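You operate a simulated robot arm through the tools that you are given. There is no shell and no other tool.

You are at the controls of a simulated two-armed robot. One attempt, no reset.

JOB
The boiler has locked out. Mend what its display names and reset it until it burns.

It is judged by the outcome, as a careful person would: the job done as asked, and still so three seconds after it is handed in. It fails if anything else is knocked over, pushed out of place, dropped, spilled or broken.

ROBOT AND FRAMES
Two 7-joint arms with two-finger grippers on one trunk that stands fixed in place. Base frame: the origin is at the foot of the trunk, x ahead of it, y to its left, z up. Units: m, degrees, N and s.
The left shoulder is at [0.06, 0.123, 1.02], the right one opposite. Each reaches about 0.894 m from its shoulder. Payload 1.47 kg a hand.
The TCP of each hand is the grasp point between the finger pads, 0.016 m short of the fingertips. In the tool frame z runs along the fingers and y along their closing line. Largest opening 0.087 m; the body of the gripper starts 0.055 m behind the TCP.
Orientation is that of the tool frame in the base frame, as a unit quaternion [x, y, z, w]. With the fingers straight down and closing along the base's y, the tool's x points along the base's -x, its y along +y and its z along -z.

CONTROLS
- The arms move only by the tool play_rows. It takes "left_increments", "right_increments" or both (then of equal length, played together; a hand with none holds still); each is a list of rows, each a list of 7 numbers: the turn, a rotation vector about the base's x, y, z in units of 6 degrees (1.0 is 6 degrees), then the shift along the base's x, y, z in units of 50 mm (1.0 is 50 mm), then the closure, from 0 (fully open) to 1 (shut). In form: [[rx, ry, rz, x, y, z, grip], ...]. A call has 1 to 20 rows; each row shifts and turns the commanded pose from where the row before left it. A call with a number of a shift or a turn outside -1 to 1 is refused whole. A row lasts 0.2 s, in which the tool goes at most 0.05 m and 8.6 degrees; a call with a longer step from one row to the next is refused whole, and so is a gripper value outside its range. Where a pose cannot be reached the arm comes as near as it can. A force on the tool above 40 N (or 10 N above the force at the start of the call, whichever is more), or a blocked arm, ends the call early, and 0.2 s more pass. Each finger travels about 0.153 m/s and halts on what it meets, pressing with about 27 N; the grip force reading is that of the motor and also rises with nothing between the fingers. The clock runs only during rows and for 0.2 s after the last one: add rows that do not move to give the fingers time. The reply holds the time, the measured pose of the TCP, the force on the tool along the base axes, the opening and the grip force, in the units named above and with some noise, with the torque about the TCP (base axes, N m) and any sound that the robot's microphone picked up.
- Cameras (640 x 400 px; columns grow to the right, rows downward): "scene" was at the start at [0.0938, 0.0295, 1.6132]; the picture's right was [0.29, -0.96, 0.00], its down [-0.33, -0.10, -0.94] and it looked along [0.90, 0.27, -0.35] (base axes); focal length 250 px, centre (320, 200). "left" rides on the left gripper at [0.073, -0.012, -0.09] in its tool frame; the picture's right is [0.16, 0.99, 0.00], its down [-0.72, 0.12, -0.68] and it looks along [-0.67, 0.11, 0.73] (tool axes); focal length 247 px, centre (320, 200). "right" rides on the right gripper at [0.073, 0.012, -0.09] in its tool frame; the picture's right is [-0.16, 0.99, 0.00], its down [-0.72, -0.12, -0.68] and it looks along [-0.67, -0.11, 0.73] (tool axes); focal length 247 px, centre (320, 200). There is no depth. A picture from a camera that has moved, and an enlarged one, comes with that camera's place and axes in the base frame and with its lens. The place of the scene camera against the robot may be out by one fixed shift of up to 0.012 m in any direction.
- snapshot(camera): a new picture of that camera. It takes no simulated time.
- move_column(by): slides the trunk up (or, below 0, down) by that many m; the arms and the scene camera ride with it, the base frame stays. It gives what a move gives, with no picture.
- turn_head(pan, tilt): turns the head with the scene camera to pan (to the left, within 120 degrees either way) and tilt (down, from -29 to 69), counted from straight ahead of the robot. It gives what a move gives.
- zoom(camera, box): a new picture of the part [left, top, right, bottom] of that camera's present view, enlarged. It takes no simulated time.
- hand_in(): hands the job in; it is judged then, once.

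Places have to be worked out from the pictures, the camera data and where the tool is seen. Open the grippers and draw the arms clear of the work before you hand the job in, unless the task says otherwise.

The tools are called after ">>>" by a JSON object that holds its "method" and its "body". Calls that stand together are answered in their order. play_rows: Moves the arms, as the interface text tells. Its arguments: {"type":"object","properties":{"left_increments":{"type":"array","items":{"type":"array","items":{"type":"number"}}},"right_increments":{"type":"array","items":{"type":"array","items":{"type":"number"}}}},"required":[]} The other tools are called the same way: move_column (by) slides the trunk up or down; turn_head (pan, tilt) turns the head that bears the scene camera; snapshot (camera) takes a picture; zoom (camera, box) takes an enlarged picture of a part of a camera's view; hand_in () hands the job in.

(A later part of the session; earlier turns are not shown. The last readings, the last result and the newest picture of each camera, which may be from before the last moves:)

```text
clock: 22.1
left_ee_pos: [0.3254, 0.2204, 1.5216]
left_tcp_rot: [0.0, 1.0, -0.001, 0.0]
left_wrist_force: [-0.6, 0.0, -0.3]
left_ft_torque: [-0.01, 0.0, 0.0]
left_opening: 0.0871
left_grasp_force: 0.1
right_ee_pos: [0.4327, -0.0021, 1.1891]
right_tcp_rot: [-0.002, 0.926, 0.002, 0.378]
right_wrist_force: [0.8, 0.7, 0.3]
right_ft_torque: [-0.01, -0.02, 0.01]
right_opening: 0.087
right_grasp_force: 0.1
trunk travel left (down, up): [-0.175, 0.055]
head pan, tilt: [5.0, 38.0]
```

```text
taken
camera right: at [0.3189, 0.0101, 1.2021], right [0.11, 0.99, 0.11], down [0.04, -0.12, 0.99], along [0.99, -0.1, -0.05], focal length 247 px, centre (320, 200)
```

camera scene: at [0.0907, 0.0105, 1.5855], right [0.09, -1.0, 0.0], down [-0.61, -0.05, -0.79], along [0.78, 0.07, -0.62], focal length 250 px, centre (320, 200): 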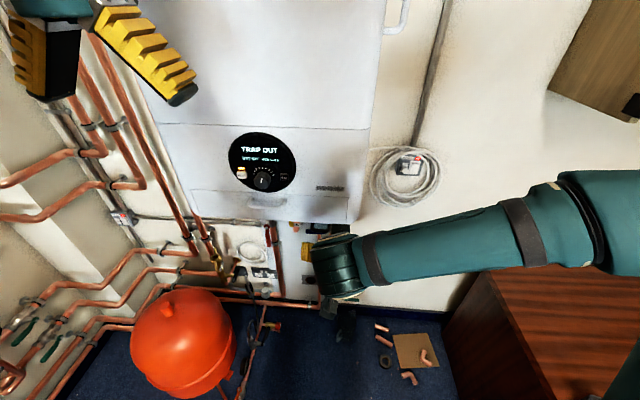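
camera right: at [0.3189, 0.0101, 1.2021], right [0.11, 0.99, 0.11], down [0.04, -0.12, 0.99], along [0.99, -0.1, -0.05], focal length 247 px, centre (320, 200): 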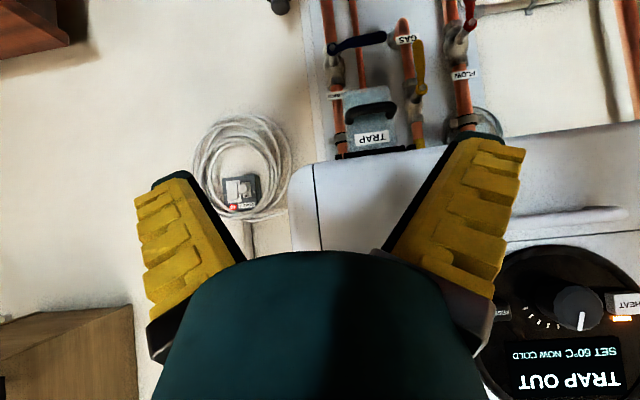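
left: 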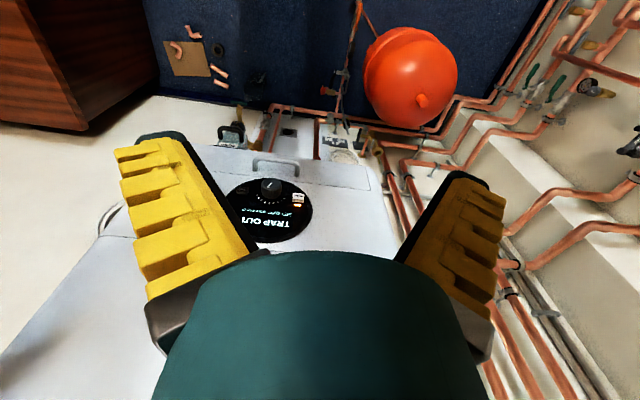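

The right-camera and left-camera rays intersect at about [0.536, 0.124, 1.30] for the RESET button. I'll raise the right hand with its fingers closed, keeping it about 0.1 m off the panel, to refine this.

>>> {"method": "play_rows", "body": {"right_increments": [[0, 0, 0, -0.15, 0.25, 0.3, 0.5], [0, 0, 0, -0.15, 0.25, 0.4, 1], [0, 0, 0, -0.1, 0.3, 0.4, 1], [0, 0, 0, -0.1, 0.3, 0.4, 1], [0, 0, 0, 0, 0.4, 0.4, 1], [0, 0, 0, 0, 0.4, 0.4, 1]]}}

>>> {"method": "snapshot", "body": {"camera": "right"}}

>>> {"method": "snapshot", "body": {"camera": "scene"}}

```text
clock: 23.5
left_ee_pos: [0.3262, 0.2212, 1.5228]
left_tcp_rot: [0.001, 1.0, 0.0, 0.0]
left_wrist_force: [0.8, 0.5, -0.2]
left_ft_torque: [0.02, 0.01, 0.0]
left_opening: 0.0868
left_grasp_force: 0.1
right_ee_pos: [0.4092, 0.0951, 1.3048]
right_tcp_rot: [-0.003, 0.926, 0.002, 0.378]
right_wrist_force: [0.0, 0.2, 0.0]
right_ft_torque: [0.02, -0.01, 0.0]
right_opening: 0.0001
right_grasp_force: 26.6
trunk travel left (down, up): [-0.175, 0.055]
head pan, tilt: [5.0, 38.0]
```

```text
taken
camera right: at [0.2936, 0.1055, 1.318], right [0.11, 0.99, 0.11], down [0.04, -0.12, 0.99], along [0.99, -0.1, -0.05], focal length 247 px, centre (320, 200)
```

right: 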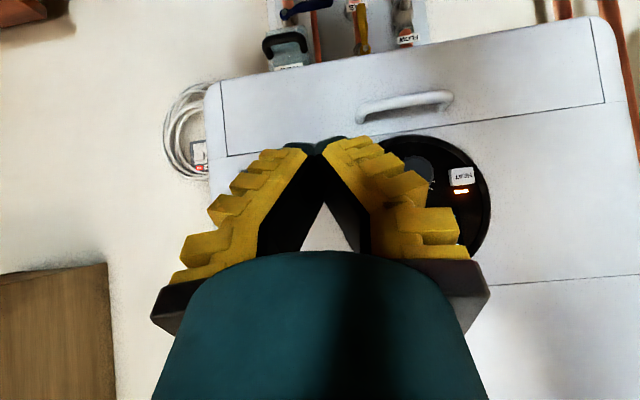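

```text
taken
camera scene: at [0.0903, 0.011, 1.5855], right [0.09, -1.0, 0.0], down [-0.61, -0.05, -0.79], along [0.79, 0.07, -0.62], focal length 250 px, centre (320, 200)
```

scene: 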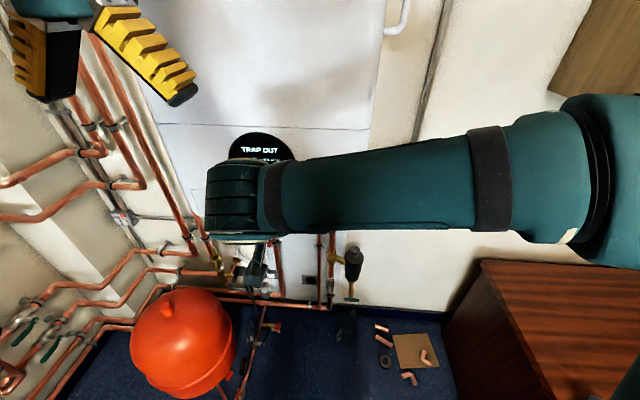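

The scene camera is blocked by my forearm here, so I'll use the left hand camera, which looks down at the panel, to check fingertips against the RESET button.

>>> {"method": "zoom", "body": {"camera": "left", "box": [180, 130, 360, 250]}}

>>> {"method": "snapshot", "body": {"camera": "left"}}

```text
3.33 times, centred on (270, 190) of left
camera zoom: at [0.2523, 0.2068, 1.6122], right [-0.16, 0.99, 0.0], down [0.72, 0.12, 0.68], along [0.67, 0.11, -0.73], focal length 823 px, centre (487, 233)
```

zoom: 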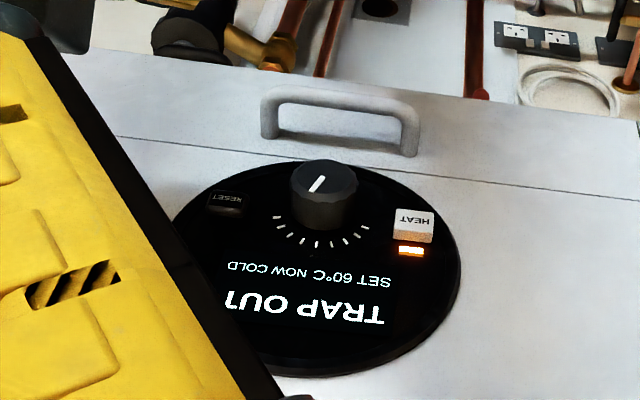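

```text
taken
camera left: at [0.2523, 0.2068, 1.6122], right [-0.16, 0.99, 0.0], down [0.72, 0.12, 0.68], along [0.67, 0.11, -0.73], focal length 247 px, centre (320, 200)
```

left: 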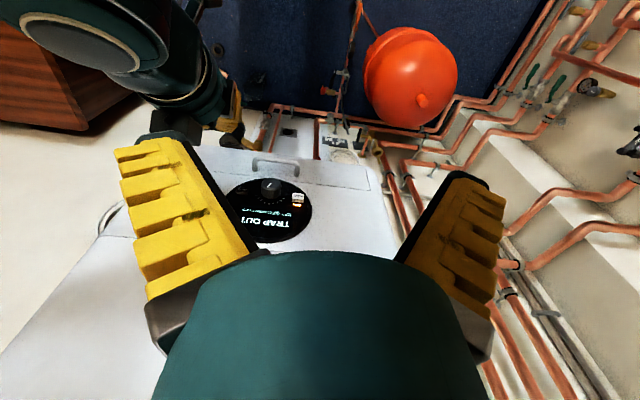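

The RESET button protrudes and is clear of the knob by about 45 mm centre to centre. I'll bring the closed fingertips to just short of it: TCP [0.497, 0.121, 1.300].

>>> {"method": "play_rows", "body": {"right_increments": [[0, 0, 0, 0.4, 0.25, -0.05, 1], [0, 0, 0, 0.6, 0.2, -0.04, 1], [0, 0, 0, 0.5, 0.07, 0, 1], [0, 0, 0, 0.25, 0, 0, 1]]}}

>>> {"method": "zoom", "body": {"camera": "left", "box": [180, 130, 360, 250]}}

>>> {"method": "zoom", "body": {"camera": "right", "box": [220, 50, 480, 220]}}

```text
clock: 24.5
left_ee_pos: [0.3252, 0.2203, 1.5226]
left_tcp_rot: [0.0, 1.0, 0.0, 0.0]
left_wrist_force: [0.5, -0.3, -0.4]
left_ft_torque: [0.0, 0.0, 0.02]
left_opening: 0.0868
left_grasp_force: 0.2
right_ee_pos: [0.4962, 0.1203, 1.2985]
right_tcp_rot: [-0.002, 0.926, 0.002, 0.378]
right_wrist_force: [0.7, -0.9, -0.1]
right_ft_torque: [0.01, 0.01, -0.05]
right_opening: 0.0
right_grasp_force: 27.2
trunk travel left (down, up): [-0.175, 0.055]
head pan, tilt: [5.0, 38.0]
```

```text
3.33 times, centred on (270, 190) of left
camera zoom: at [0.2527, 0.206, 1.6122], right [-0.16, 0.99, 0.0], down [0.72, 0.12, 0.68], along [0.67, 0.11, -0.73], focal length 823 px, centre (487, 233)
```

zoom: 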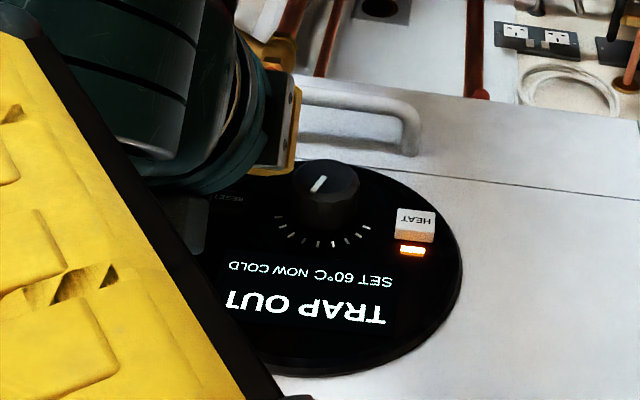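

```text
2.35 times, centred on (350, 135) of right
camera zoom: at [0.3808, 0.1312, 1.312], right [0.11, 0.99, 0.11], down [0.04, -0.12, 0.99], along [0.99, -0.1, -0.05], focal length 581 px, centre (249, 353)
```

zoom: 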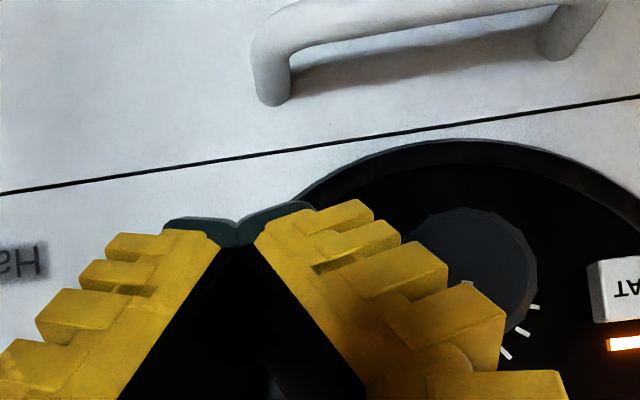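

The widening fingers would come close to the knob when pressing. I'll back off, yaw the hand 30° so that it comes in from the right, clear of the knob, and touch the button with the leading fingertip corner.

>>> {"method": "play_rows", "body": {"right_increments": [[0, 0, 0, -0.4, -0.1, 0, 1], [0, 0, 0, -0.3, -0.1, 0, 1], [0, 0, 1, 0, 0, 0, 1], [0, 0, 1, 0, 0, 0, 1], [0, 0, 1, 0, 0, 0, 1], [0, 0, 1, 0, 0, 0, 1], [0, 0, 1, 0, 0, 0, 1], [0, 0, 0, 0.35, 0.1, 0, 1], [0, 0, 0, 0.3, 0.07, 0, 1]]}}

>>> {"method": "zoom", "body": {"camera": "left", "box": [180, 130, 360, 250]}}

>>> {"method": "zoom", "body": {"camera": "right", "box": [220, 50, 480, 220]}}

```text
clock: 26.5
left_ee_pos: [0.3262, 0.2195, 1.5222]
left_tcp_rot: [0.0, 1.0, 0.0, 0.0]
left_wrist_force: [-0.2, -0.7, 1.2]
left_ft_torque: [0.0, -0.02, -0.01]
left_opening: 0.0872
left_grasp_force: 0.0
right_ee_pos: [0.4942, 0.1188, 1.2997]
right_tcp_rot: [-0.242, 0.893, 0.1, 0.365]
right_wrist_force: [0.9, 0.2, -0.3]
right_ft_torque: [-0.02, 0.03, 0.01]
right_opening: 0.0
right_grasp_force: 27.6
trunk travel left (down, up): [-0.175, 0.055]
head pan, tilt: [5.0, 38.0]
```

```text
3.33 times, centred on (270, 190) of left
camera zoom: at [0.2526, 0.206, 1.6122], right [-0.16, 0.99, 0.0], down [0.72, 0.12, 0.68], along [0.67, 0.11, -0.73], focal length 823 px, centre (487, 233)
```

zoom: 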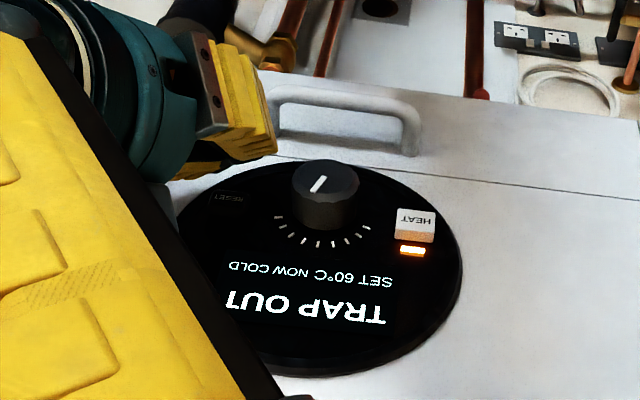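

```text
2.35 times, centred on (350, 135) of right
camera zoom: at [0.3881, 0.071, 1.3131], right [-0.4, 0.91, 0.11], down [0.09, -0.08, 0.99], along [0.91, 0.41, -0.05], focal length 581 px, centre (249, 353)
```

zoom: 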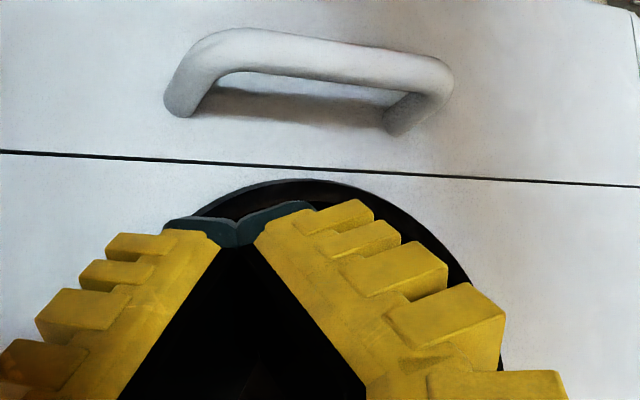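

The fingertip corner now lines up with RESET and is about 17 mm short of it. I'll press forward in small steps, watching the force.

>>> {"method": "play_rows", "body": {"right_increments": [[0, 0, 0, 0.1, 0, 0, 1], [0, 0, 0, 0.1, 0, 0, 1], [0, 0, 0, 0.08, 0, 0, 1], [0, 0, 0, 0.04, 0, 0, 1]]}}

>>> {"method": "zoom", "body": {"camera": "left", "box": [180, 130, 360, 250]}}

```text
clock: 27.5
left_ee_pos: [0.3264, 0.22, 1.5232]
left_tcp_rot: [0.0, 1.0, 0.0, 0.0]
left_wrist_force: [-0.2, -0.1, -0.4]
left_ft_torque: [0.01, -0.04, -0.02]
left_opening: 0.087
left_grasp_force: 0.0
right_ee_pos: [0.5094, 0.1193, 1.2994]
right_tcp_rot: [-0.242, 0.894, 0.099, 0.365]
right_wrist_force: [0.4, -0.4, 0.0]
right_ft_torque: [-0.01, 0.01, -0.02]
right_opening: 0.0001
right_grasp_force: 26.9
trunk travel left (down, up): [-0.175, 0.055]
head pan, tilt: [5.0, 38.0]
```

```text
3.33 times, centred on (270, 190) of left
camera zoom: at [0.2524, 0.2061, 1.6122], right [-0.16, 0.99, 0.0], down [0.72, 0.12, 0.68], along [0.67, 0.11, -0.73], focal length 823 px, centre (487, 233)
```

zoom: 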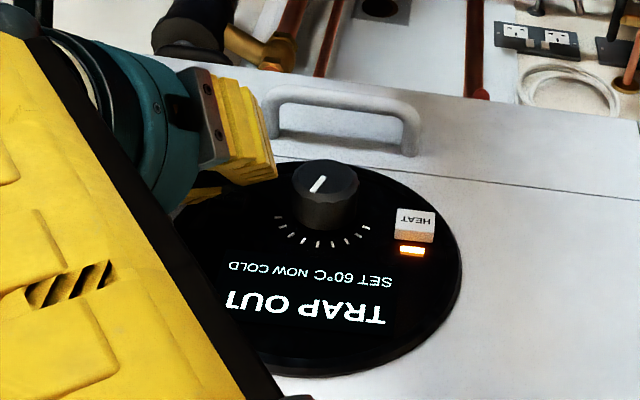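

There is no contact force yet, so I'll continue in 2 mm steps.

>>> {"method": "play_rows", "body": {"right_increments": [[0, 0, 0, 0.04, 0, 0, 1], [0, 0, 0, 0.04, 0, 0, 1], [0, 0, 0, 0.04, 0, 0, 1]]}}

>>> {"method": "zoom", "body": {"camera": "left", "box": [180, 130, 360, 250]}}

```text
clock: 28.3
left_ee_pos: [0.3258, 0.2201, 1.5233]
left_tcp_rot: [0.0, 1.0, 0.0, 0.001]
left_wrist_force: [-0.4, 0.9, 0.0]
left_ft_torque: [0.01, 0.01, 0.03]
left_opening: 0.0868
left_grasp_force: 0.0
right_ee_pos: [0.5152, 0.1195, 1.2995]
right_tcp_rot: [-0.241, 0.893, 0.1, 0.366]
right_wrist_force: [-1.8, -0.2, 0.3]
right_ft_torque: [0.01, -0.02, -0.04]
right_opening: 0.0001
right_grasp_force: 27.1
trunk travel left (down, up): [-0.175, 0.055]
head pan, tilt: [5.0, 38.0]
heard: click
```

```text
3.33 times, centred on (270, 190) of left
camera zoom: at [0.2521, 0.2061, 1.6123], right [-0.16, 0.99, 0.0], down [0.72, 0.12, 0.68], along [0.67, 0.11, -0.73], focal length 823 px, centre (487, 233)
```

zoom: 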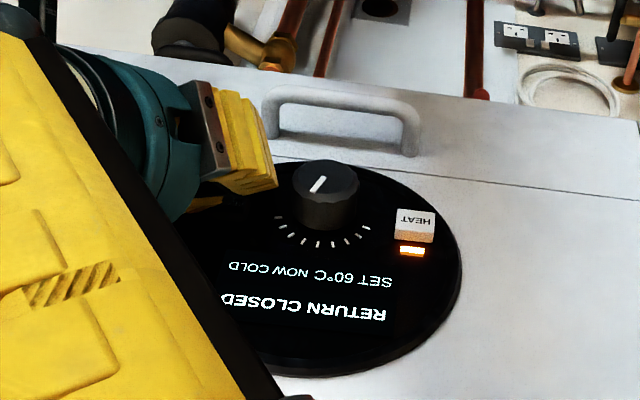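

The trap fault cleared: with a click the display moved on to "RETURN CLOSED". That matches the blue RETURN lever standing crosswise (hub ≈[0.817, 0.02, 0.869], tip ≈[0.79, 0.12, 0.877]), while the open levers hang along their pipes. I'll first draw the right hand back from the button and swing it down clear of the case.

>>> {"method": "play_rows", "body": {"right_increments": [[0, 0, 0, -0.4, -0.05, 0, 1], [0, 0, 0, -0.9, -0.1, 0, 1], [0, 0, 0, -0.7, -0.1, 0, 1], [0, 0, -1, 0, -0.2, 0, 1], [0, 0, -1, 0, -0.2, 0, 1], [0, 0, -1, 0, -0.3, -0.2, 1], [0, 0, -1, 0, -0.3, -0.4, 1], [0, 0, -1, 0, -0.3, -0.6, 1], [0, 0, 0, 0, -0.3, -0.8, 1], [0, 0, 0, 0, 0, -0.8, 1], [0, 0, 0, 0.2, 0, -0.8, 1], [0, 0, 0, 0.3, 0, -0.8, 1]]}}

>>> {"method": "snapshot", "body": {"camera": "scene"}}

>>> {"method": "zoom", "body": {"camera": "left", "box": [180, 130, 360, 250]}}

```text
clock: 30.9
left_ee_pos: [0.3279, 0.2216, 1.5224]
left_tcp_rot: [0.0, 1.0, 0.0, 0.001]
left_wrist_force: [-0.1, 0.7, -0.6]
left_ft_torque: [-0.05, 0.05, 0.02]
left_opening: 0.0872
left_grasp_force: 0.0
right_ee_pos: [0.4429, 0.0265, 1.0794]
right_tcp_rot: [-0.003, 0.926, 0.002, 0.378]
right_wrist_force: [0.1, 0.1, 0.1]
right_ft_torque: [0.04, 0.02, -0.03]
right_opening: 0.0
right_grasp_force: 26.7
trunk travel left (down, up): [-0.175, 0.055]
head pan, tilt: [5.0, 38.0]
```

```text
taken
camera scene: at [0.0921, 0.0108, 1.5854], right [0.09, -1.0, 0.0], down [-0.61, -0.05, -0.79], along [0.78, 0.07, -0.62], focal length 250 px, centre (320, 200)
```

scene: 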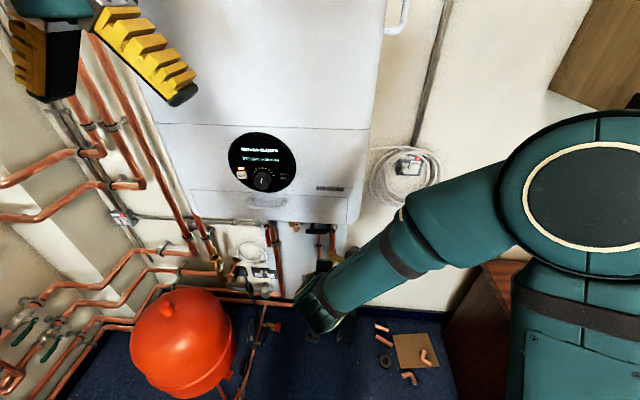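

```text
3.33 times, centred on (270, 190) of left
camera zoom: at [0.2542, 0.2067, 1.6118], right [-0.16, 0.99, 0.0], down [0.72, 0.12, 0.68], along [0.67, 0.11, -0.73], focal length 823 px, centre (487, 233)
```

zoom: 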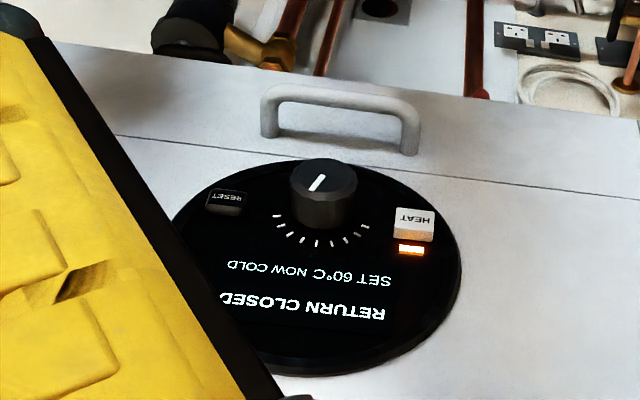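

The hand is clear, the button popped back out, and the display now shows RETURN CLOSED. I'll lower the trunk a bit for a better reach and view under the boiler.

>>> {"method": "move_column", "body": {"by": -0.12}}

>>> {"method": "turn_head", "body": {"pan": 3, "tilt": 40}}

>>> {"method": "snapshot", "body": {"camera": "scene"}}

>>> {"method": "snapshot", "body": {"camera": "right"}}

```text
clock: 32.4
left_ee_pos: [0.3246, 0.2202, 1.4031]
left_tcp_rot: [-0.001, 1.0, 0.001, 0.001]
left_wrist_force: [-0.2, 0.8, -0.1]
left_ft_torque: [0.02, 0.0, -0.01]
left_opening: 0.0869
left_grasp_force: 0.0
right_ee_pos: [0.4411, 0.0258, 0.9605]
right_tcp_rot: [-0.002, 0.925, 0.001, 0.379]
right_wrist_force: [0.6, 0.2, 0.5]
right_ft_torque: [0.0, 0.0, 0.01]
right_opening: 0.0002
right_grasp_force: 27.2
trunk travel left (down, up): [-0.055, 0.175]
head pan, tilt: [5.0, 38.0]
```

```text
clock: 33.0
left_ee_pos: [0.3268, 0.2192, 1.4021]
left_tcp_rot: [-0.001, 1.0, 0.0, 0.001]
left_wrist_force: [-0.2, -0.8, 1.1]
left_ft_torque: [0.01, 0.03, 0.02]
left_opening: 0.0869
left_grasp_force: 0.1
right_ee_pos: [0.4416, 0.0271, 0.96]
right_tcp_rot: [-0.002, 0.926, 0.002, 0.378]
right_wrist_force: [0.2, -0.4, 1.1]
right_ft_torque: [0.03, -0.01, 0.0]
right_opening: 0.0003
right_grasp_force: 26.7
trunk travel left (down, up): [-0.055, 0.175]
head pan, tilt: [3.0, 40.0]
```

```text
taken
camera scene: at [0.0895, 0.0074, 1.4626], right [0.05, -1.0, 0.0], down [-0.64, -0.03, -0.77], along [0.77, 0.04, -0.64], focal length 250 px, centre (320, 200)
```

scene: 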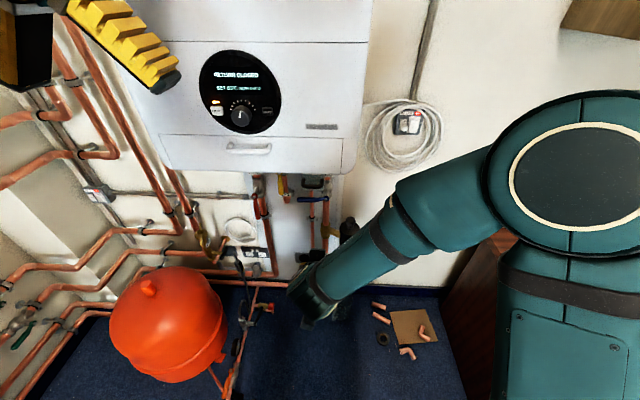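

```text
taken
camera right: at [0.3266, 0.0371, 0.9729], right [0.11, 0.99, 0.11], down [0.04, -0.12, 0.99], along [0.99, -0.1, -0.05], focal length 247 px, centre (320, 200)
```

right: 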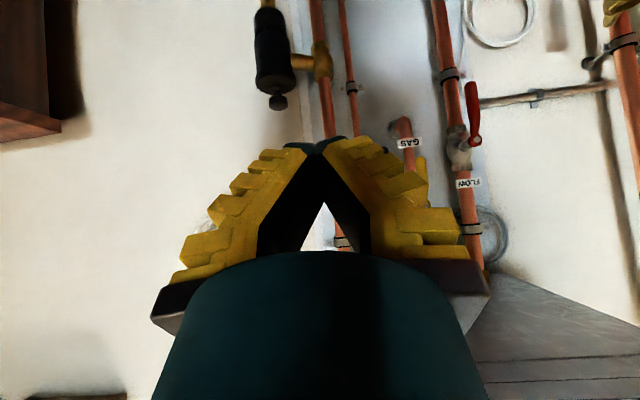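

The blue lever is visible in the scene view now. I'll zoom in on it.

>>> {"method": "zoom", "body": {"camera": "scene", "box": [250, 165, 370, 245]}}

>>> {"method": "zoom", "body": {"camera": "scene", "box": [285, 175, 345, 215]}}

```text
5.00 times, centred on (310, 205) of scene
camera zoom: at [0.0895, 0.0074, 1.4626], right [0.05, -1.0, 0.0], down [-0.64, -0.03, -0.77], along [0.77, 0.04, -0.64], focal length 1248 px, centre (370, 175)
```

zoom: 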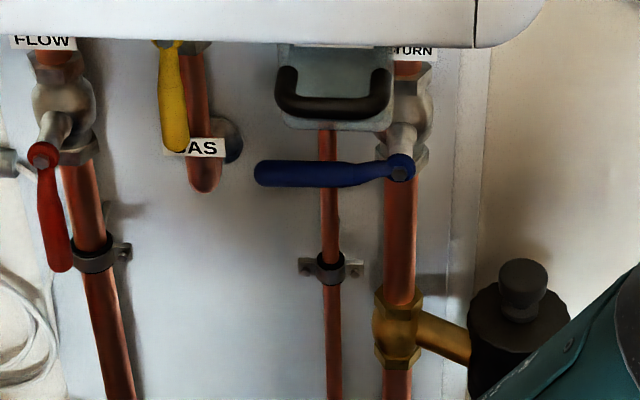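

```text
10.00 times, centred on (315, 195) of scene
camera zoom: at [0.0895, 0.0074, 1.4626], right [0.05, -1.0, 0.0], down [-0.64, -0.03, -0.77], along [0.77, 0.04, -0.64], focal length 2497 px, centre (370, 250)
```

zoom: 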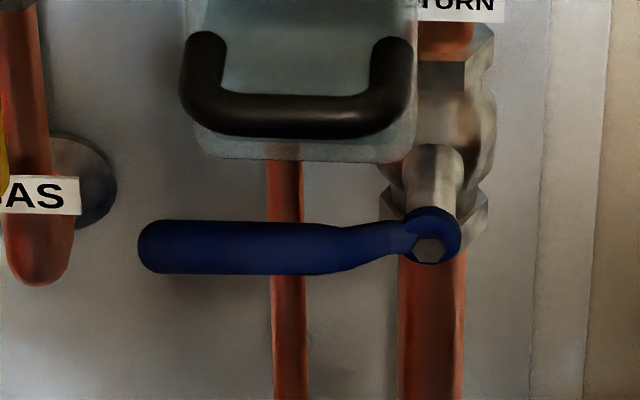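

The view is clear: the blue lever lies crosswise, while the open red and yellow levers hang down along their pipes, so the blue lever must swing down 90°. I'll level the right hand (fingers forward, closed) and advance under the case toward a point above the lever.

>>> {"method": "play_rows", "body": {"right_increments": [[0, -0.95, 0, 0.15, 0.1, -0.05, 1], [0, -0.95, 0, 0.15, 0.1, -0.05, 1], [0, -0.95, 0, 0.15, 0.1, -0.05, 1], [0, -0.95, 0, 0.15, 0.1, -0.05, 1], [0, -0.95, 0, 0.15, 0.1, -0.05, 1], [0, -0.95, 0, 0.15, 0.1, -0.05, 1], [0, -0.95, 0, 0.15, 0.1, -0.05, 1], [0, -0.95, 0, 0.15, 0.1, -0.05, 1], [0, 0, 0, 0.5, 0.13, 0, 1], [0, 0, 0, 0.6, 0.13, 0, 1], [0, 0, 0, 0.6, 0.13, 0, 1]]}}

>>> {"method": "snapshot", "body": {"camera": "scene"}}

>>> {"method": "snapshot", "body": {"camera": "right"}}

>>> {"method": "snapshot", "body": {"camera": "left"}}

```text
clock: 35.4
left_ee_pos: [0.3264, 0.2195, 1.4029]
left_tcp_rot: [0.0, 1.0, 0.0, 0.0]
left_wrist_force: [0.3, -0.5, -0.3]
left_ft_torque: [-0.01, -0.03, 0.01]
left_opening: 0.0866
left_grasp_force: 0.1
right_ee_pos: [0.5868, 0.0863, 0.939]
right_tcp_rot: [-0.002, 0.707, 0.0, 0.707]
right_wrist_force: [0.5, -0.3, -0.1]
right_ft_torque: [-0.03, 0.0, -0.01]
right_opening: 0.0
right_grasp_force: 26.9
trunk travel left (down, up): [-0.055, 0.175]
head pan, tilt: [3.0, 40.0]
```

```text
taken
camera scene: at [0.0898, 0.0073, 1.4625], right [0.05, -1.0, 0.0], down [-0.64, -0.03, -0.77], along [0.76, 0.04, -0.64], focal length 250 px, centre (320, 200)
```

scene: 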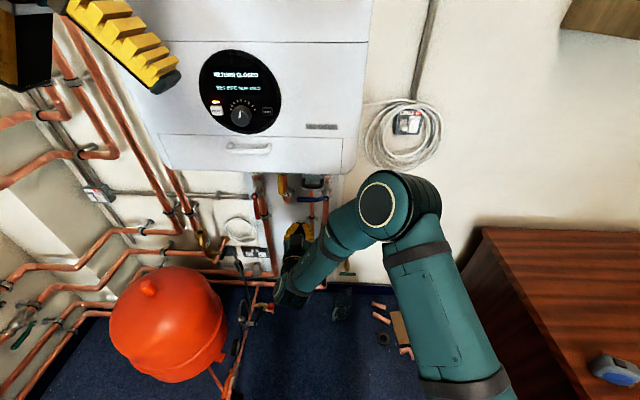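

```text
taken
camera right: at [0.4966, 0.0962, 0.8667], right [0.0, 0.99, 0.16], down [-0.68, -0.12, 0.72], along [0.73, -0.1, 0.67], focal length 247 px, centre (320, 200)
```

right: 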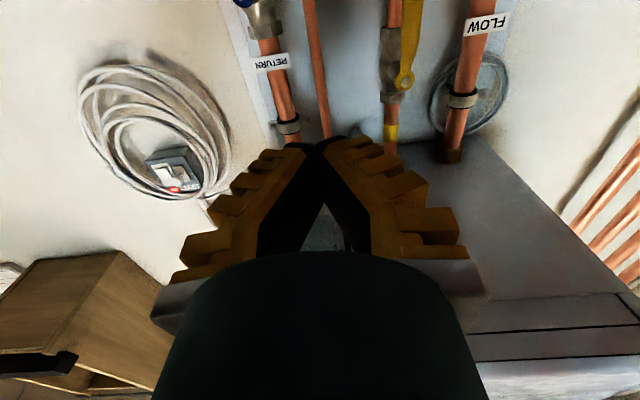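

```text
taken
camera left: at [0.2529, 0.2061, 1.4921], right [-0.16, 0.99, 0.0], down [0.72, 0.12, 0.68], along [0.67, 0.11, -0.73], focal length 247 px, centre (320, 200)
```

left: 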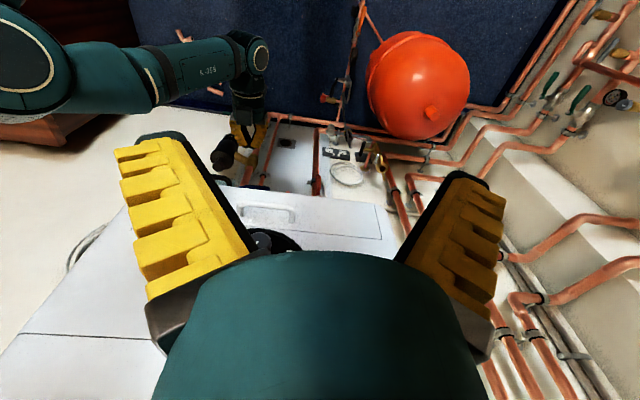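

The forearm comes in beneath and to the right of the case, clear of it. I'll advance further toward a point just above the lever, stopping short to check.

>>> {"method": "play_rows", "body": {"right_increments": [[0, 0, 0, 0.5, 0.03, 0, 1], [0, 0, 0, 0.5, 0.03, 0, 1], [0, 0, 0, 0.5, 0.03, 0, 1], [0, 0, 0, 0.5, 0.03, 0, 1], [0, 0, 0, 0.3, 0.02, 0, 1]]}}

>>> {"method": "snapshot", "body": {"camera": "scene"}}

>>> {"method": "zoom", "body": {"camera": "scene", "box": [250, 165, 370, 245]}}

>>> {"method": "snapshot", "body": {"camera": "right"}}

```text
clock: 36.6
left_ee_pos: [0.3248, 0.2197, 1.4015]
left_tcp_rot: [0.0, 1.0, 0.0, 0.0]
left_wrist_force: [1.1, -0.2, -0.1]
left_ft_torque: [0.05, -0.03, 0.0]
left_opening: 0.087
left_grasp_force: 0.0
right_ee_pos: [0.701, 0.0927, 0.9394]
right_tcp_rot: [-0.002, 0.707, 0.0, 0.707]
right_wrist_force: [0.2, -0.1, -0.4]
right_ft_torque: [0.0, -0.04, 0.0]
right_opening: 0.0001
right_grasp_force: 27.1
trunk travel left (down, up): [-0.055, 0.175]
head pan, tilt: [3.0, 40.0]
```

```text
taken
camera scene: at [0.0896, 0.0074, 1.4625], right [0.05, -1.0, 0.0], down [-0.64, -0.03, -0.77], along [0.76, 0.04, -0.64], focal length 250 px, centre (320, 200)
```

scene: 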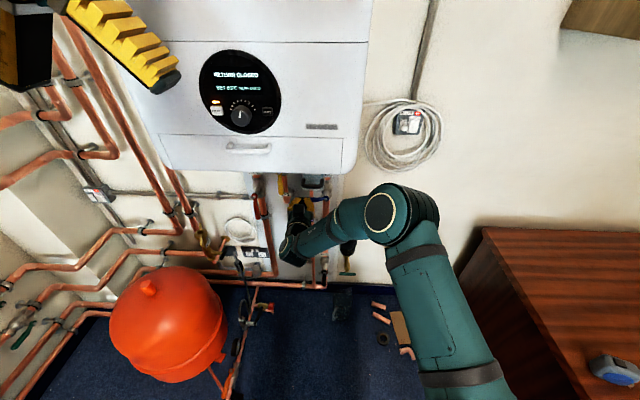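

```text
5.00 times, centred on (310, 205) of scene
camera zoom: at [0.0896, 0.0074, 1.4625], right [0.05, -1.0, 0.0], down [-0.64, -0.03, -0.77], along [0.76, 0.04, -0.64], focal length 1248 px, centre (370, 175)
```

zoom: 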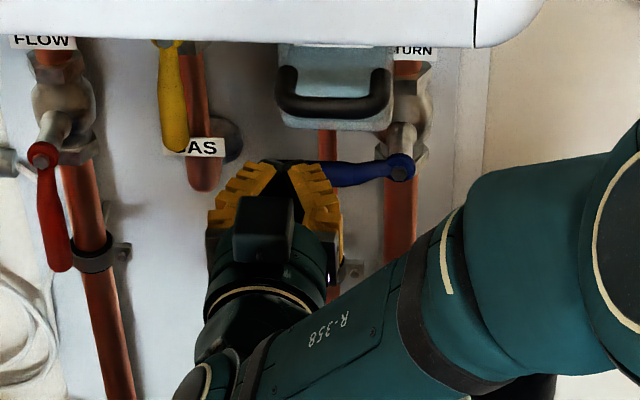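

```text
taken
camera right: at [0.612, 0.1035, 0.8667], right [0.0, 0.99, 0.16], down [-0.68, -0.12, 0.72], along [0.73, -0.1, 0.67], focal length 247 px, centre (320, 200)
```

right: 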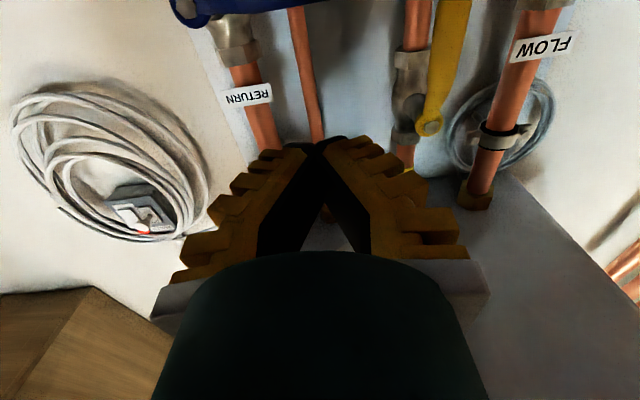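

Everything is consistent, with the hub again at about [0.817, 0.016, 0.871]. I'll advance so that the fingertips are over the lever, still about 40 mm above it.

>>> {"method": "play_rows", "body": {"right_increments": [[0, 0, 0, 0.5, 0.02, 0, 1], [0, 0, 0, 0.5, 0.02, 0, 1], [0, 0, 0, 0.5, 0, 0, 1], [0, 0, 0, 0.5, 0, 0, 1], [0, 0, 0, 0.15, 0, 0, 1]]}}

>>> {"method": "zoom", "body": {"camera": "scene", "box": [250, 165, 370, 245]}}

>>> {"method": "snapshot", "body": {"camera": "right"}}

>>> {"method": "snapshot", "body": {"camera": "scene"}}

```text
clock: 37.8
left_ee_pos: [0.3259, 0.2199, 1.4025]
left_tcp_rot: [0.0, 1.0, -0.001, 0.001]
left_wrist_force: [0.2, 0.1, 1.1]
left_ft_torque: [0.0, 0.0, 0.01]
left_opening: 0.087
left_grasp_force: 0.1
right_ee_pos: [0.8086, 0.0945, 0.9404]
right_tcp_rot: [-0.003, 0.707, 0.0, 0.708]
right_wrist_force: [0.9, 0.0, 0.4]
right_ft_torque: [0.01, -0.03, 0.01]
right_opening: 0.0001
right_grasp_force: 27.1
trunk travel left (down, up): [-0.055, 0.175]
head pan, tilt: [3.0, 40.0]
```

```text
5.00 times, centred on (310, 205) of scene
camera zoom: at [0.0895, 0.0073, 1.4625], right [0.05, -1.0, 0.0], down [-0.64, -0.03, -0.77], along [0.77, 0.04, -0.64], focal length 1248 px, centre (370, 175)
```

zoom: 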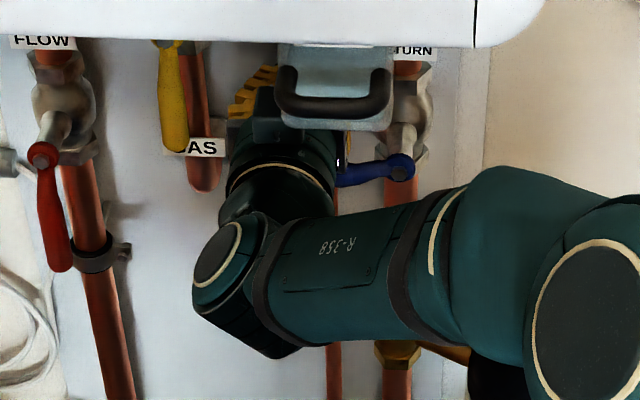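

```text
taken
camera right: at [0.719, 0.1057, 0.8676], right [0.0, 0.99, 0.16], down [-0.68, -0.12, 0.72], along [0.73, -0.1, 0.67], focal length 247 px, centre (320, 200)
```

right: 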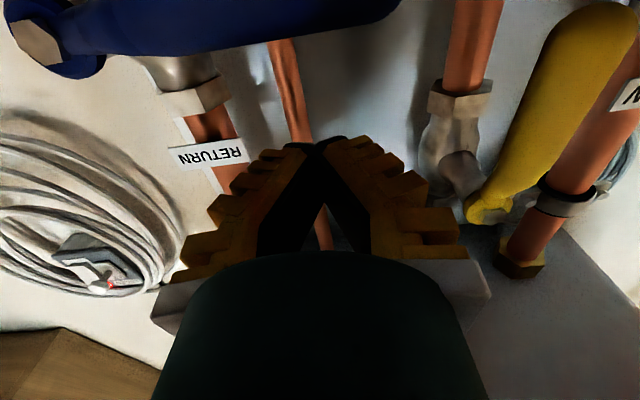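

```text
taken
camera scene: at [0.0895, 0.0073, 1.4625], right [0.05, -1.0, 0.0], down [-0.64, -0.03, -0.77], along [0.77, 0.04, -0.64], focal length 250 px, centre (320, 200)
```

scene: 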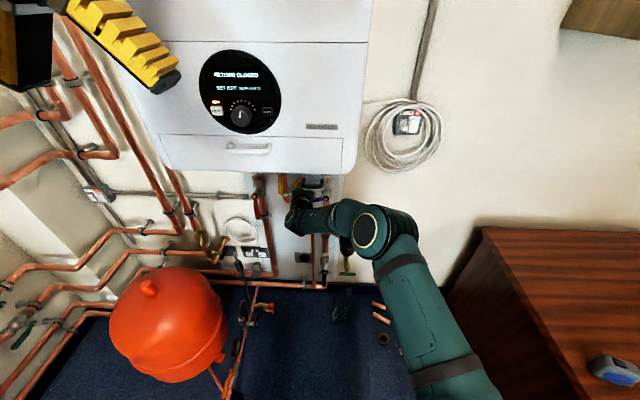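

The fingertips are above the lever: its top is at z≈0.882 and my finger bottom at 0.923. I'll lower onto it and begin swinging it down, checking the force.

>>> {"method": "play_rows", "body": {"right_increments": [[0, 0, 0, 0, 0, -0.4, 1], [0, 0, 0, 0, 0, -0.35, 1], [0, 0, 0, 0, 0.03, -0.15, 1], [0, 0, 0, 0, 0.03, -0.15, 1], [0, 0, 0, 0, 0.03, -0.15, 1]]}}

>>> {"method": "snapshot", "body": {"camera": "right"}}

>>> {"method": "zoom", "body": {"camera": "scene", "box": [250, 165, 370, 245]}}

```text
clock: 39.0
left_ee_pos: [0.3255, 0.2198, 1.4027]
left_tcp_rot: [0.0, 1.0, 0.0, 0.001]
left_wrist_force: [0.0, -0.5, -1.2]
left_ft_torque: [0.0, -0.01, 0.0]
left_opening: 0.0872
left_grasp_force: 0.1
right_ee_pos: [0.8088, 0.099, 0.8797]
right_tcp_rot: [-0.002, 0.707, -0.001, 0.707]
right_wrist_force: [0.6, -0.1, 0.3]
right_ft_torque: [0.02, 0.01, -0.01]
right_opening: 0.0
right_grasp_force: 28.4
trunk travel left (down, up): [-0.055, 0.175]
head pan, tilt: [3.0, 40.0]
```

```text
taken
camera right: at [0.719, 0.1099, 0.807], right [0.0, 0.99, 0.16], down [-0.68, -0.12, 0.72], along [0.73, -0.1, 0.67], focal length 247 px, centre (320, 200)
```

right: 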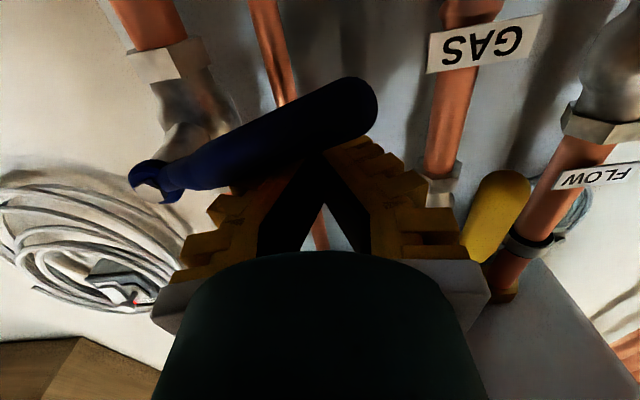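

```text
5.00 times, centred on (310, 205) of scene
camera zoom: at [0.0896, 0.0073, 1.4625], right [0.05, -1.0, 0.0], down [-0.64, -0.03, -0.77], along [0.76, 0.04, -0.64], focal length 1248 px, centre (370, 175)
```

zoom: 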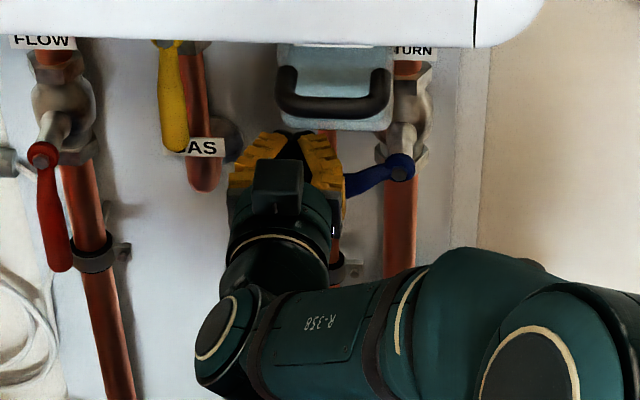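

The lever is following easily (about 15° so far with barely any force). I'll continue along the arc.

>>> {"method": "play_rows", "body": {"right_increments": [[0, 0, 0, 0, -0.02, -0.2, 1], [0, 0, 0, 0, -0.02, -0.2, 1], [0, 0, 0, 0, -0.065, -0.205, 1], [0, 0, 0, 0, -0.065, -0.205, 1], [0, 0, 0, 0, -0.127, -0.19, 1], [0, 0, 0, 0, -0.127, -0.19, 1]]}}

>>> {"method": "snapshot", "body": {"camera": "right"}}

>>> {"method": "zoom", "body": {"camera": "scene", "box": [250, 165, 370, 245]}}

```text
clock: 40.4
left_ee_pos: [0.3258, 0.2204, 1.4026]
left_tcp_rot: [-0.001, 1.0, 0.0, 0.0]
left_wrist_force: [0.2, -0.2, 0.9]
left_ft_torque: [0.02, -0.03, -0.02]
left_opening: 0.0872
left_grasp_force: 0.1
right_ee_pos: [0.8088, 0.0788, 0.8197]
right_tcp_rot: [-0.002, 0.707, 0.001, 0.707]
right_wrist_force: [-1.2, 0.6, 1.0]
right_ft_torque: [0.01, 0.05, -0.07]
right_opening: 0.0
right_grasp_force: 27.9
trunk travel left (down, up): [-0.055, 0.175]
head pan, tilt: [3.0, 40.0]
```

```text
taken
camera right: at [0.7189, 0.0891, 0.7471], right [0.0, 0.99, 0.16], down [-0.68, -0.12, 0.72], along [0.73, -0.1, 0.67], focal length 247 px, centre (320, 200)
```

right: 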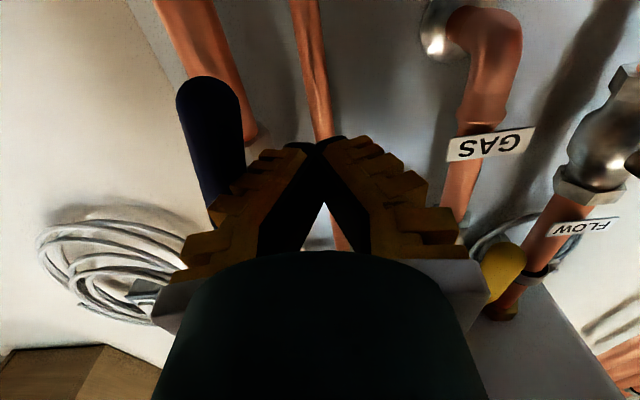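

```text
5.00 times, centred on (310, 205) of scene
camera zoom: at [0.0893, 0.0073, 1.4625], right [0.05, -1.0, 0.0], down [-0.64, -0.03, -0.77], along [0.77, 0.04, -0.64], focal length 1248 px, centre (370, 175)
```

zoom: 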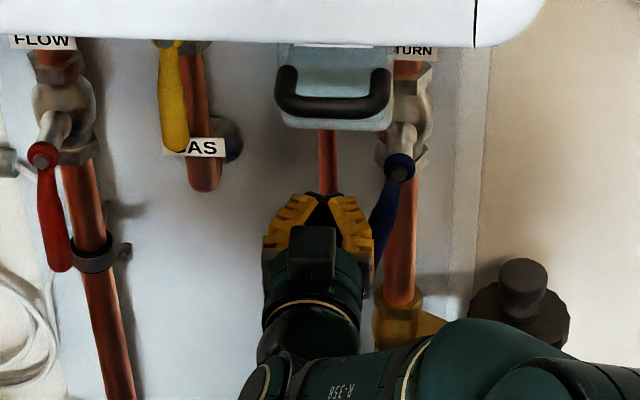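

The lever is now about 18° short of vertical. I'll push it sideways (−y) in small steps to its open stop.

>>> {"method": "play_rows", "body": {"right_increments": [[0, 0, 0, 0, -0.1, -0.06, 1], [0, 0, 0, 0, -0.1, -0.06, 1], [0, 0, 0, 0, -0.1, -0.06, 1], [0, 0, 0, 0, -0.06, 0, 1]]}}

>>> {"method": "snapshot", "body": {"camera": "right"}}

>>> {"method": "zoom", "body": {"camera": "scene", "box": [250, 165, 370, 245]}}

```text
clock: 41.4
left_ee_pos: [0.3257, 0.2222, 1.4024]
left_tcp_rot: [-0.001, 1.0, 0.0, 0.0]
left_wrist_force: [0.5, 0.4, -0.2]
left_ft_torque: [-0.01, -0.02, 0.02]
left_opening: 0.0871
left_grasp_force: 0.0
right_ee_pos: [0.8083, 0.0614, 0.8104]
right_tcp_rot: [-0.001, 0.707, 0.0, 0.707]
right_wrist_force: [-1.9, 2.2, 0.3]
right_ft_torque: [0.08, 0.04, -0.09]
right_opening: 0.0002
right_grasp_force: 27.4
trunk travel left (down, up): [-0.055, 0.175]
head pan, tilt: [3.0, 40.0]
```

```text
taken
camera right: at [0.719, 0.071, 0.738], right [0.0, 0.99, 0.16], down [-0.68, -0.12, 0.72], along [0.73, -0.1, 0.67], focal length 247 px, centre (320, 200)
```

right: 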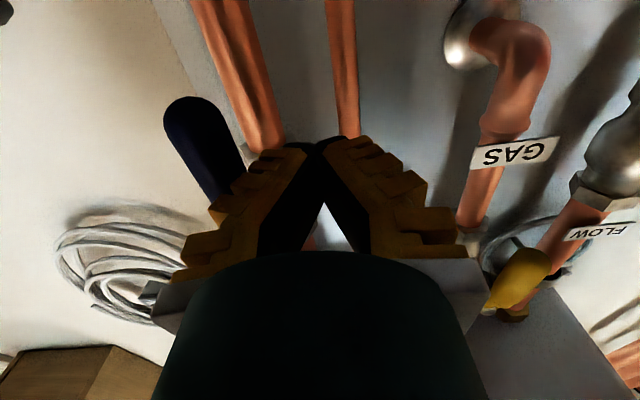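

```text
5.00 times, centred on (310, 205) of scene
camera zoom: at [0.0893, 0.0075, 1.4625], right [0.05, -1.0, 0.0], down [-0.64, -0.03, -0.77], along [0.77, 0.04, -0.64], focal length 1248 px, centre (370, 175)
```

zoom: 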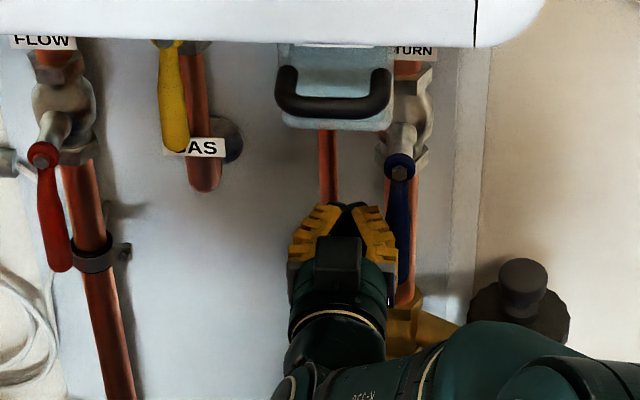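

The lever is nearly vertical (about 3° off). I'll give it a little more until it meets its stop.

>>> {"method": "play_rows", "body": {"right_increments": [[0, 0, 0, 0, -0.05, 0, 1], [0, 0, 0, 0, -0.05, 0, 1], [0, 0, 0, 0, -0.03, 0, 1]]}}

>>> {"method": "zoom", "body": {"camera": "scene", "box": [250, 165, 370, 245]}}

>>> {"method": "snapshot", "body": {"camera": "right"}}

```text
clock: 42.2
left_ee_pos: [0.326, 0.221, 1.4012]
left_tcp_rot: [0.0, 1.0, 0.0, 0.0]
left_wrist_force: [-0.2, 0.0, 0.3]
left_ft_torque: [0.03, -0.01, 0.0]
left_opening: 0.0873
left_grasp_force: 0.0
right_ee_pos: [0.8094, 0.0564, 0.8109]
right_tcp_rot: [-0.003, 0.707, 0.001, 0.707]
right_wrist_force: [-4.9, 13.2, -3.3]
right_ft_torque: [0.28, 0.07, -0.27]
right_opening: 0.0
right_grasp_force: 27.0
trunk travel left (down, up): [-0.055, 0.175]
head pan, tilt: [3.0, 40.0]
```

```text
5.00 times, centred on (310, 205) of scene
camera zoom: at [0.0894, 0.0086, 1.4625], right [0.05, -1.0, 0.0], down [-0.64, -0.03, -0.77], along [0.77, 0.04, -0.64], focal length 1248 px, centre (370, 175)
```

zoom: 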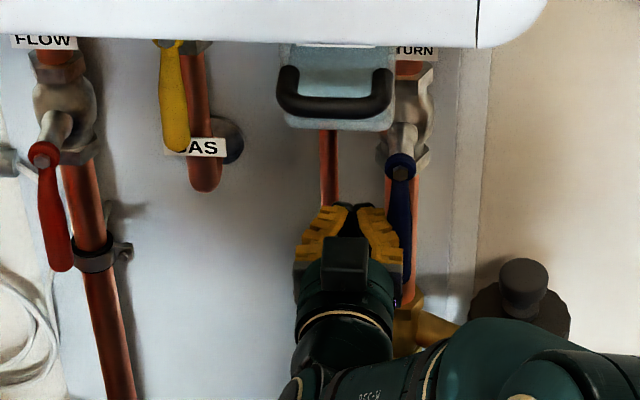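

```text
taken
camera right: at [0.7183, 0.0667, 0.7382], right [-0.01, 0.99, 0.16], down [-0.68, -0.12, 0.72], along [0.73, -0.1, 0.67], focal length 247 px, centre (320, 200)
```

right: 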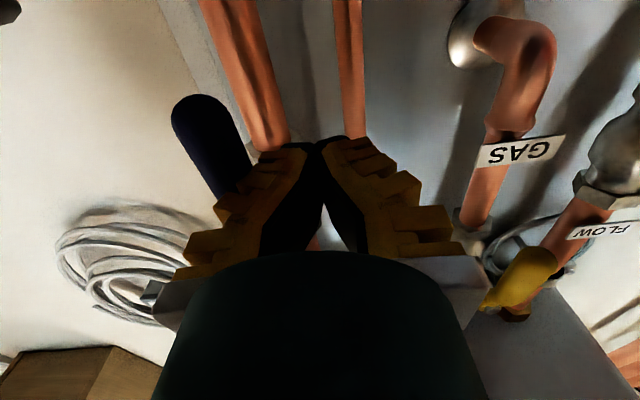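

The lever has met its stop (the reaction rose to 13 N) and hangs along the pipe like the other open valves. I'll back the right hand away from it and out from under the case.

>>> {"method": "play_rows", "body": {"right_increments": [[0, 0, 0, 0, 0.2, 0, 1], [0, 0, 0, 0, 0.3, 0, 1], [0, 0, 0, -0.6, 0, 0.05, 1], [0, 0, 0, -0.8, 0, 0.1, 1], [0, 0, 0, -0.8, -0.1, 0.2, 1], [0, 0, 0, -0.8, -0.1, 0.3, 1], [0, 0, 0, -0.8, -0.1, 0.3, 1], [0, 0, 0, -0.8, -0.1, 0.3, 1], [0, 0, 0, -0.8, -0.1, 0.3, 1], [0, 0, 0, -0.8, -0.1, 0.3, 1], [0, 0, 0, -0.6, 0, 0.3, 1]]}}

>>> {"method": "snapshot", "body": {"camera": "scene"}}

>>> {"method": "zoom", "body": {"camera": "scene", "box": [250, 165, 370, 245]}}

>>> {"method": "zoom", "body": {"camera": "scene", "box": [180, 40, 300, 140]}}

```text
clock: 44.6
left_ee_pos: [0.3256, 0.221, 1.4023]
left_tcp_rot: [0.0, 1.0, 0.0, 0.001]
left_wrist_force: [0.1, -0.5, 0.2]
left_ft_torque: [-0.01, 0.02, 0.02]
left_opening: 0.0871
left_grasp_force: 0.0
right_ee_pos: [0.4684, 0.0468, 0.9201]
right_tcp_rot: [-0.002, 0.706, 0.0, 0.708]
right_wrist_force: [-0.3, 0.2, -0.5]
right_ft_torque: [-0.02, 0.01, 0.0]
right_opening: 0.0
right_grasp_force: 28.2
trunk travel left (down, up): [-0.055, 0.175]
head pan, tilt: [3.0, 40.0]
```

```text
taken
camera scene: at [0.0892, 0.0074, 1.4626], right [0.05, -1.0, 0.0], down [-0.64, -0.03, -0.77], along [0.77, 0.04, -0.64], focal length 250 px, centre (320, 200)
```

scene: 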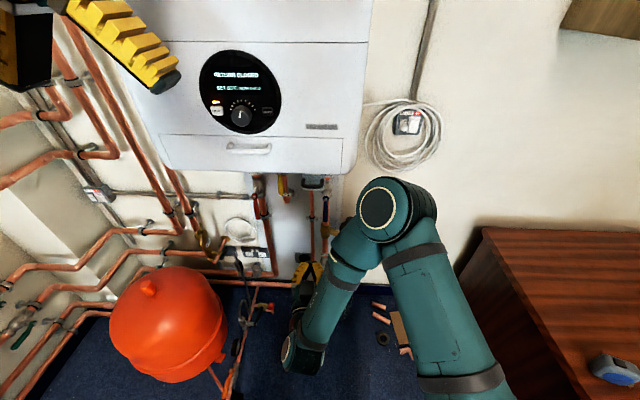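

```text
5.00 times, centred on (310, 205) of scene
camera zoom: at [0.0892, 0.0074, 1.4626], right [0.05, -1.0, 0.0], down [-0.64, -0.03, -0.77], along [0.77, 0.04, -0.64], focal length 1248 px, centre (370, 175)
```

zoom: 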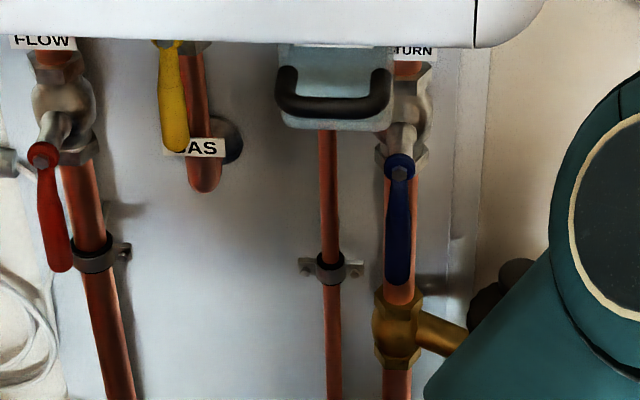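

```text
4.00 times, centred on (240, 90) of scene
camera zoom: at [0.0892, 0.0074, 1.4626], right [0.05, -1.0, 0.0], down [-0.64, -0.03, -0.77], along [0.77, 0.04, -0.64], focal length 999 px, centre (640, 640)
```

zoom: 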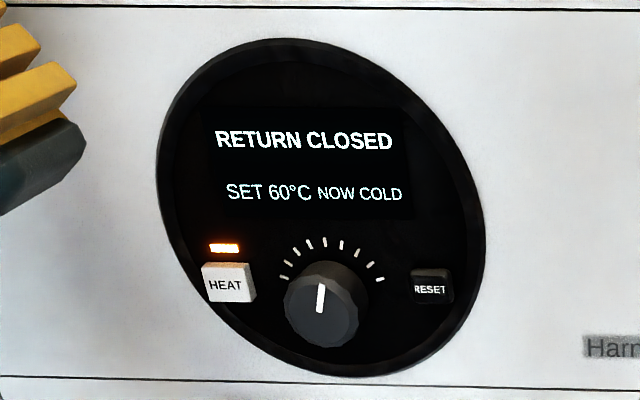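

The blue lever hangs along its pipe, and nothing else has moved. Next I'll tilt the right hand back to 45°, then raise the trunk to its former height for the RESET button.

>>> {"method": "play_rows", "body": {"right_increments": [[0, 0.95, 0, -0.05, -0.05, 0.1, 1], [0, 0.95, 0, -0.05, -0.05, 0.1, 1], [0, 0.95, 0, -0.05, -0.05, 0.1, 1], [0, 0.95, 0, -0.05, -0.05, 0.1, 1], [0, 0.95, 0, -0.05, -0.05, 0.1, 1], [0, 0.95, 0, -0.05, -0.05, 0.1, 1], [0, 0.95, 0, -0.05, -0.05, 0.1, 1], [0, 0.95, 0, -0.05, -0.05, 0.1, 1]]}}

>>> {"method": "move_column", "body": {"by": 0.12}}

>>> {"method": "snapshot", "body": {"camera": "scene"}}

```text
clock: 46.4
left_ee_pos: [0.3261, 0.2209, 1.4028]
left_tcp_rot: [0.0, 1.0, 0.001, 0.001]
left_wrist_force: [0.7, 0.2, 0.2]
left_ft_torque: [-0.02, -0.02, 0.0]
left_opening: 0.0872
left_grasp_force: 0.1
right_ee_pos: [0.4494, 0.0302, 0.9589]
right_tcp_rot: [-0.002, 0.925, 0.002, 0.379]
right_wrist_force: [-0.3, 0.2, 0.2]
right_ft_torque: [-0.02, 0.01, 0.0]
right_opening: 0.0
right_grasp_force: 28.0
trunk travel left (down, up): [-0.055, 0.175]
head pan, tilt: [3.0, 40.0]
```

```text
clock: 47.9
left_ee_pos: [0.3251, 0.2191, 1.5212]
left_tcp_rot: [0.001, 1.0, 0.001, 0.0]
left_wrist_force: [0.3, 0.8, -0.2]
left_ft_torque: [0.0, 0.03, 0.02]
left_opening: 0.0869
left_grasp_force: 0.0
right_ee_pos: [0.4496, 0.0295, 1.0775]
right_tcp_rot: [-0.002, 0.926, 0.002, 0.377]
right_wrist_force: [0.2, 0.6, -0.4]
right_ft_torque: [-0.02, -0.01, 0.0]
right_opening: 0.0
right_grasp_force: 27.8
trunk travel left (down, up): [-0.175, 0.055]
head pan, tilt: [3.0, 40.0]
```

```text
taken
camera scene: at [0.0897, 0.0074, 1.5824], right [0.05, -1.0, 0.0], down [-0.64, -0.03, -0.77], along [0.76, 0.04, -0.64], focal length 250 px, centre (320, 200)
```

scene: 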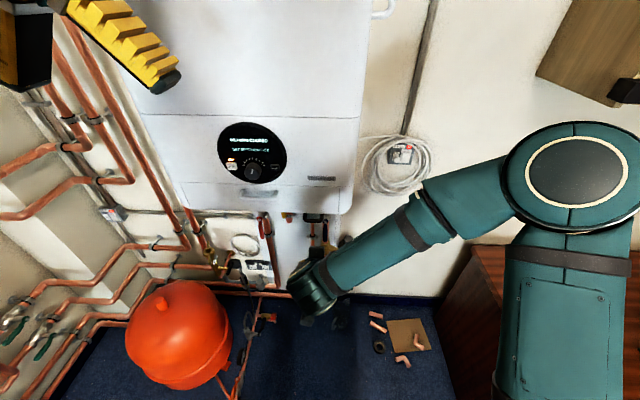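

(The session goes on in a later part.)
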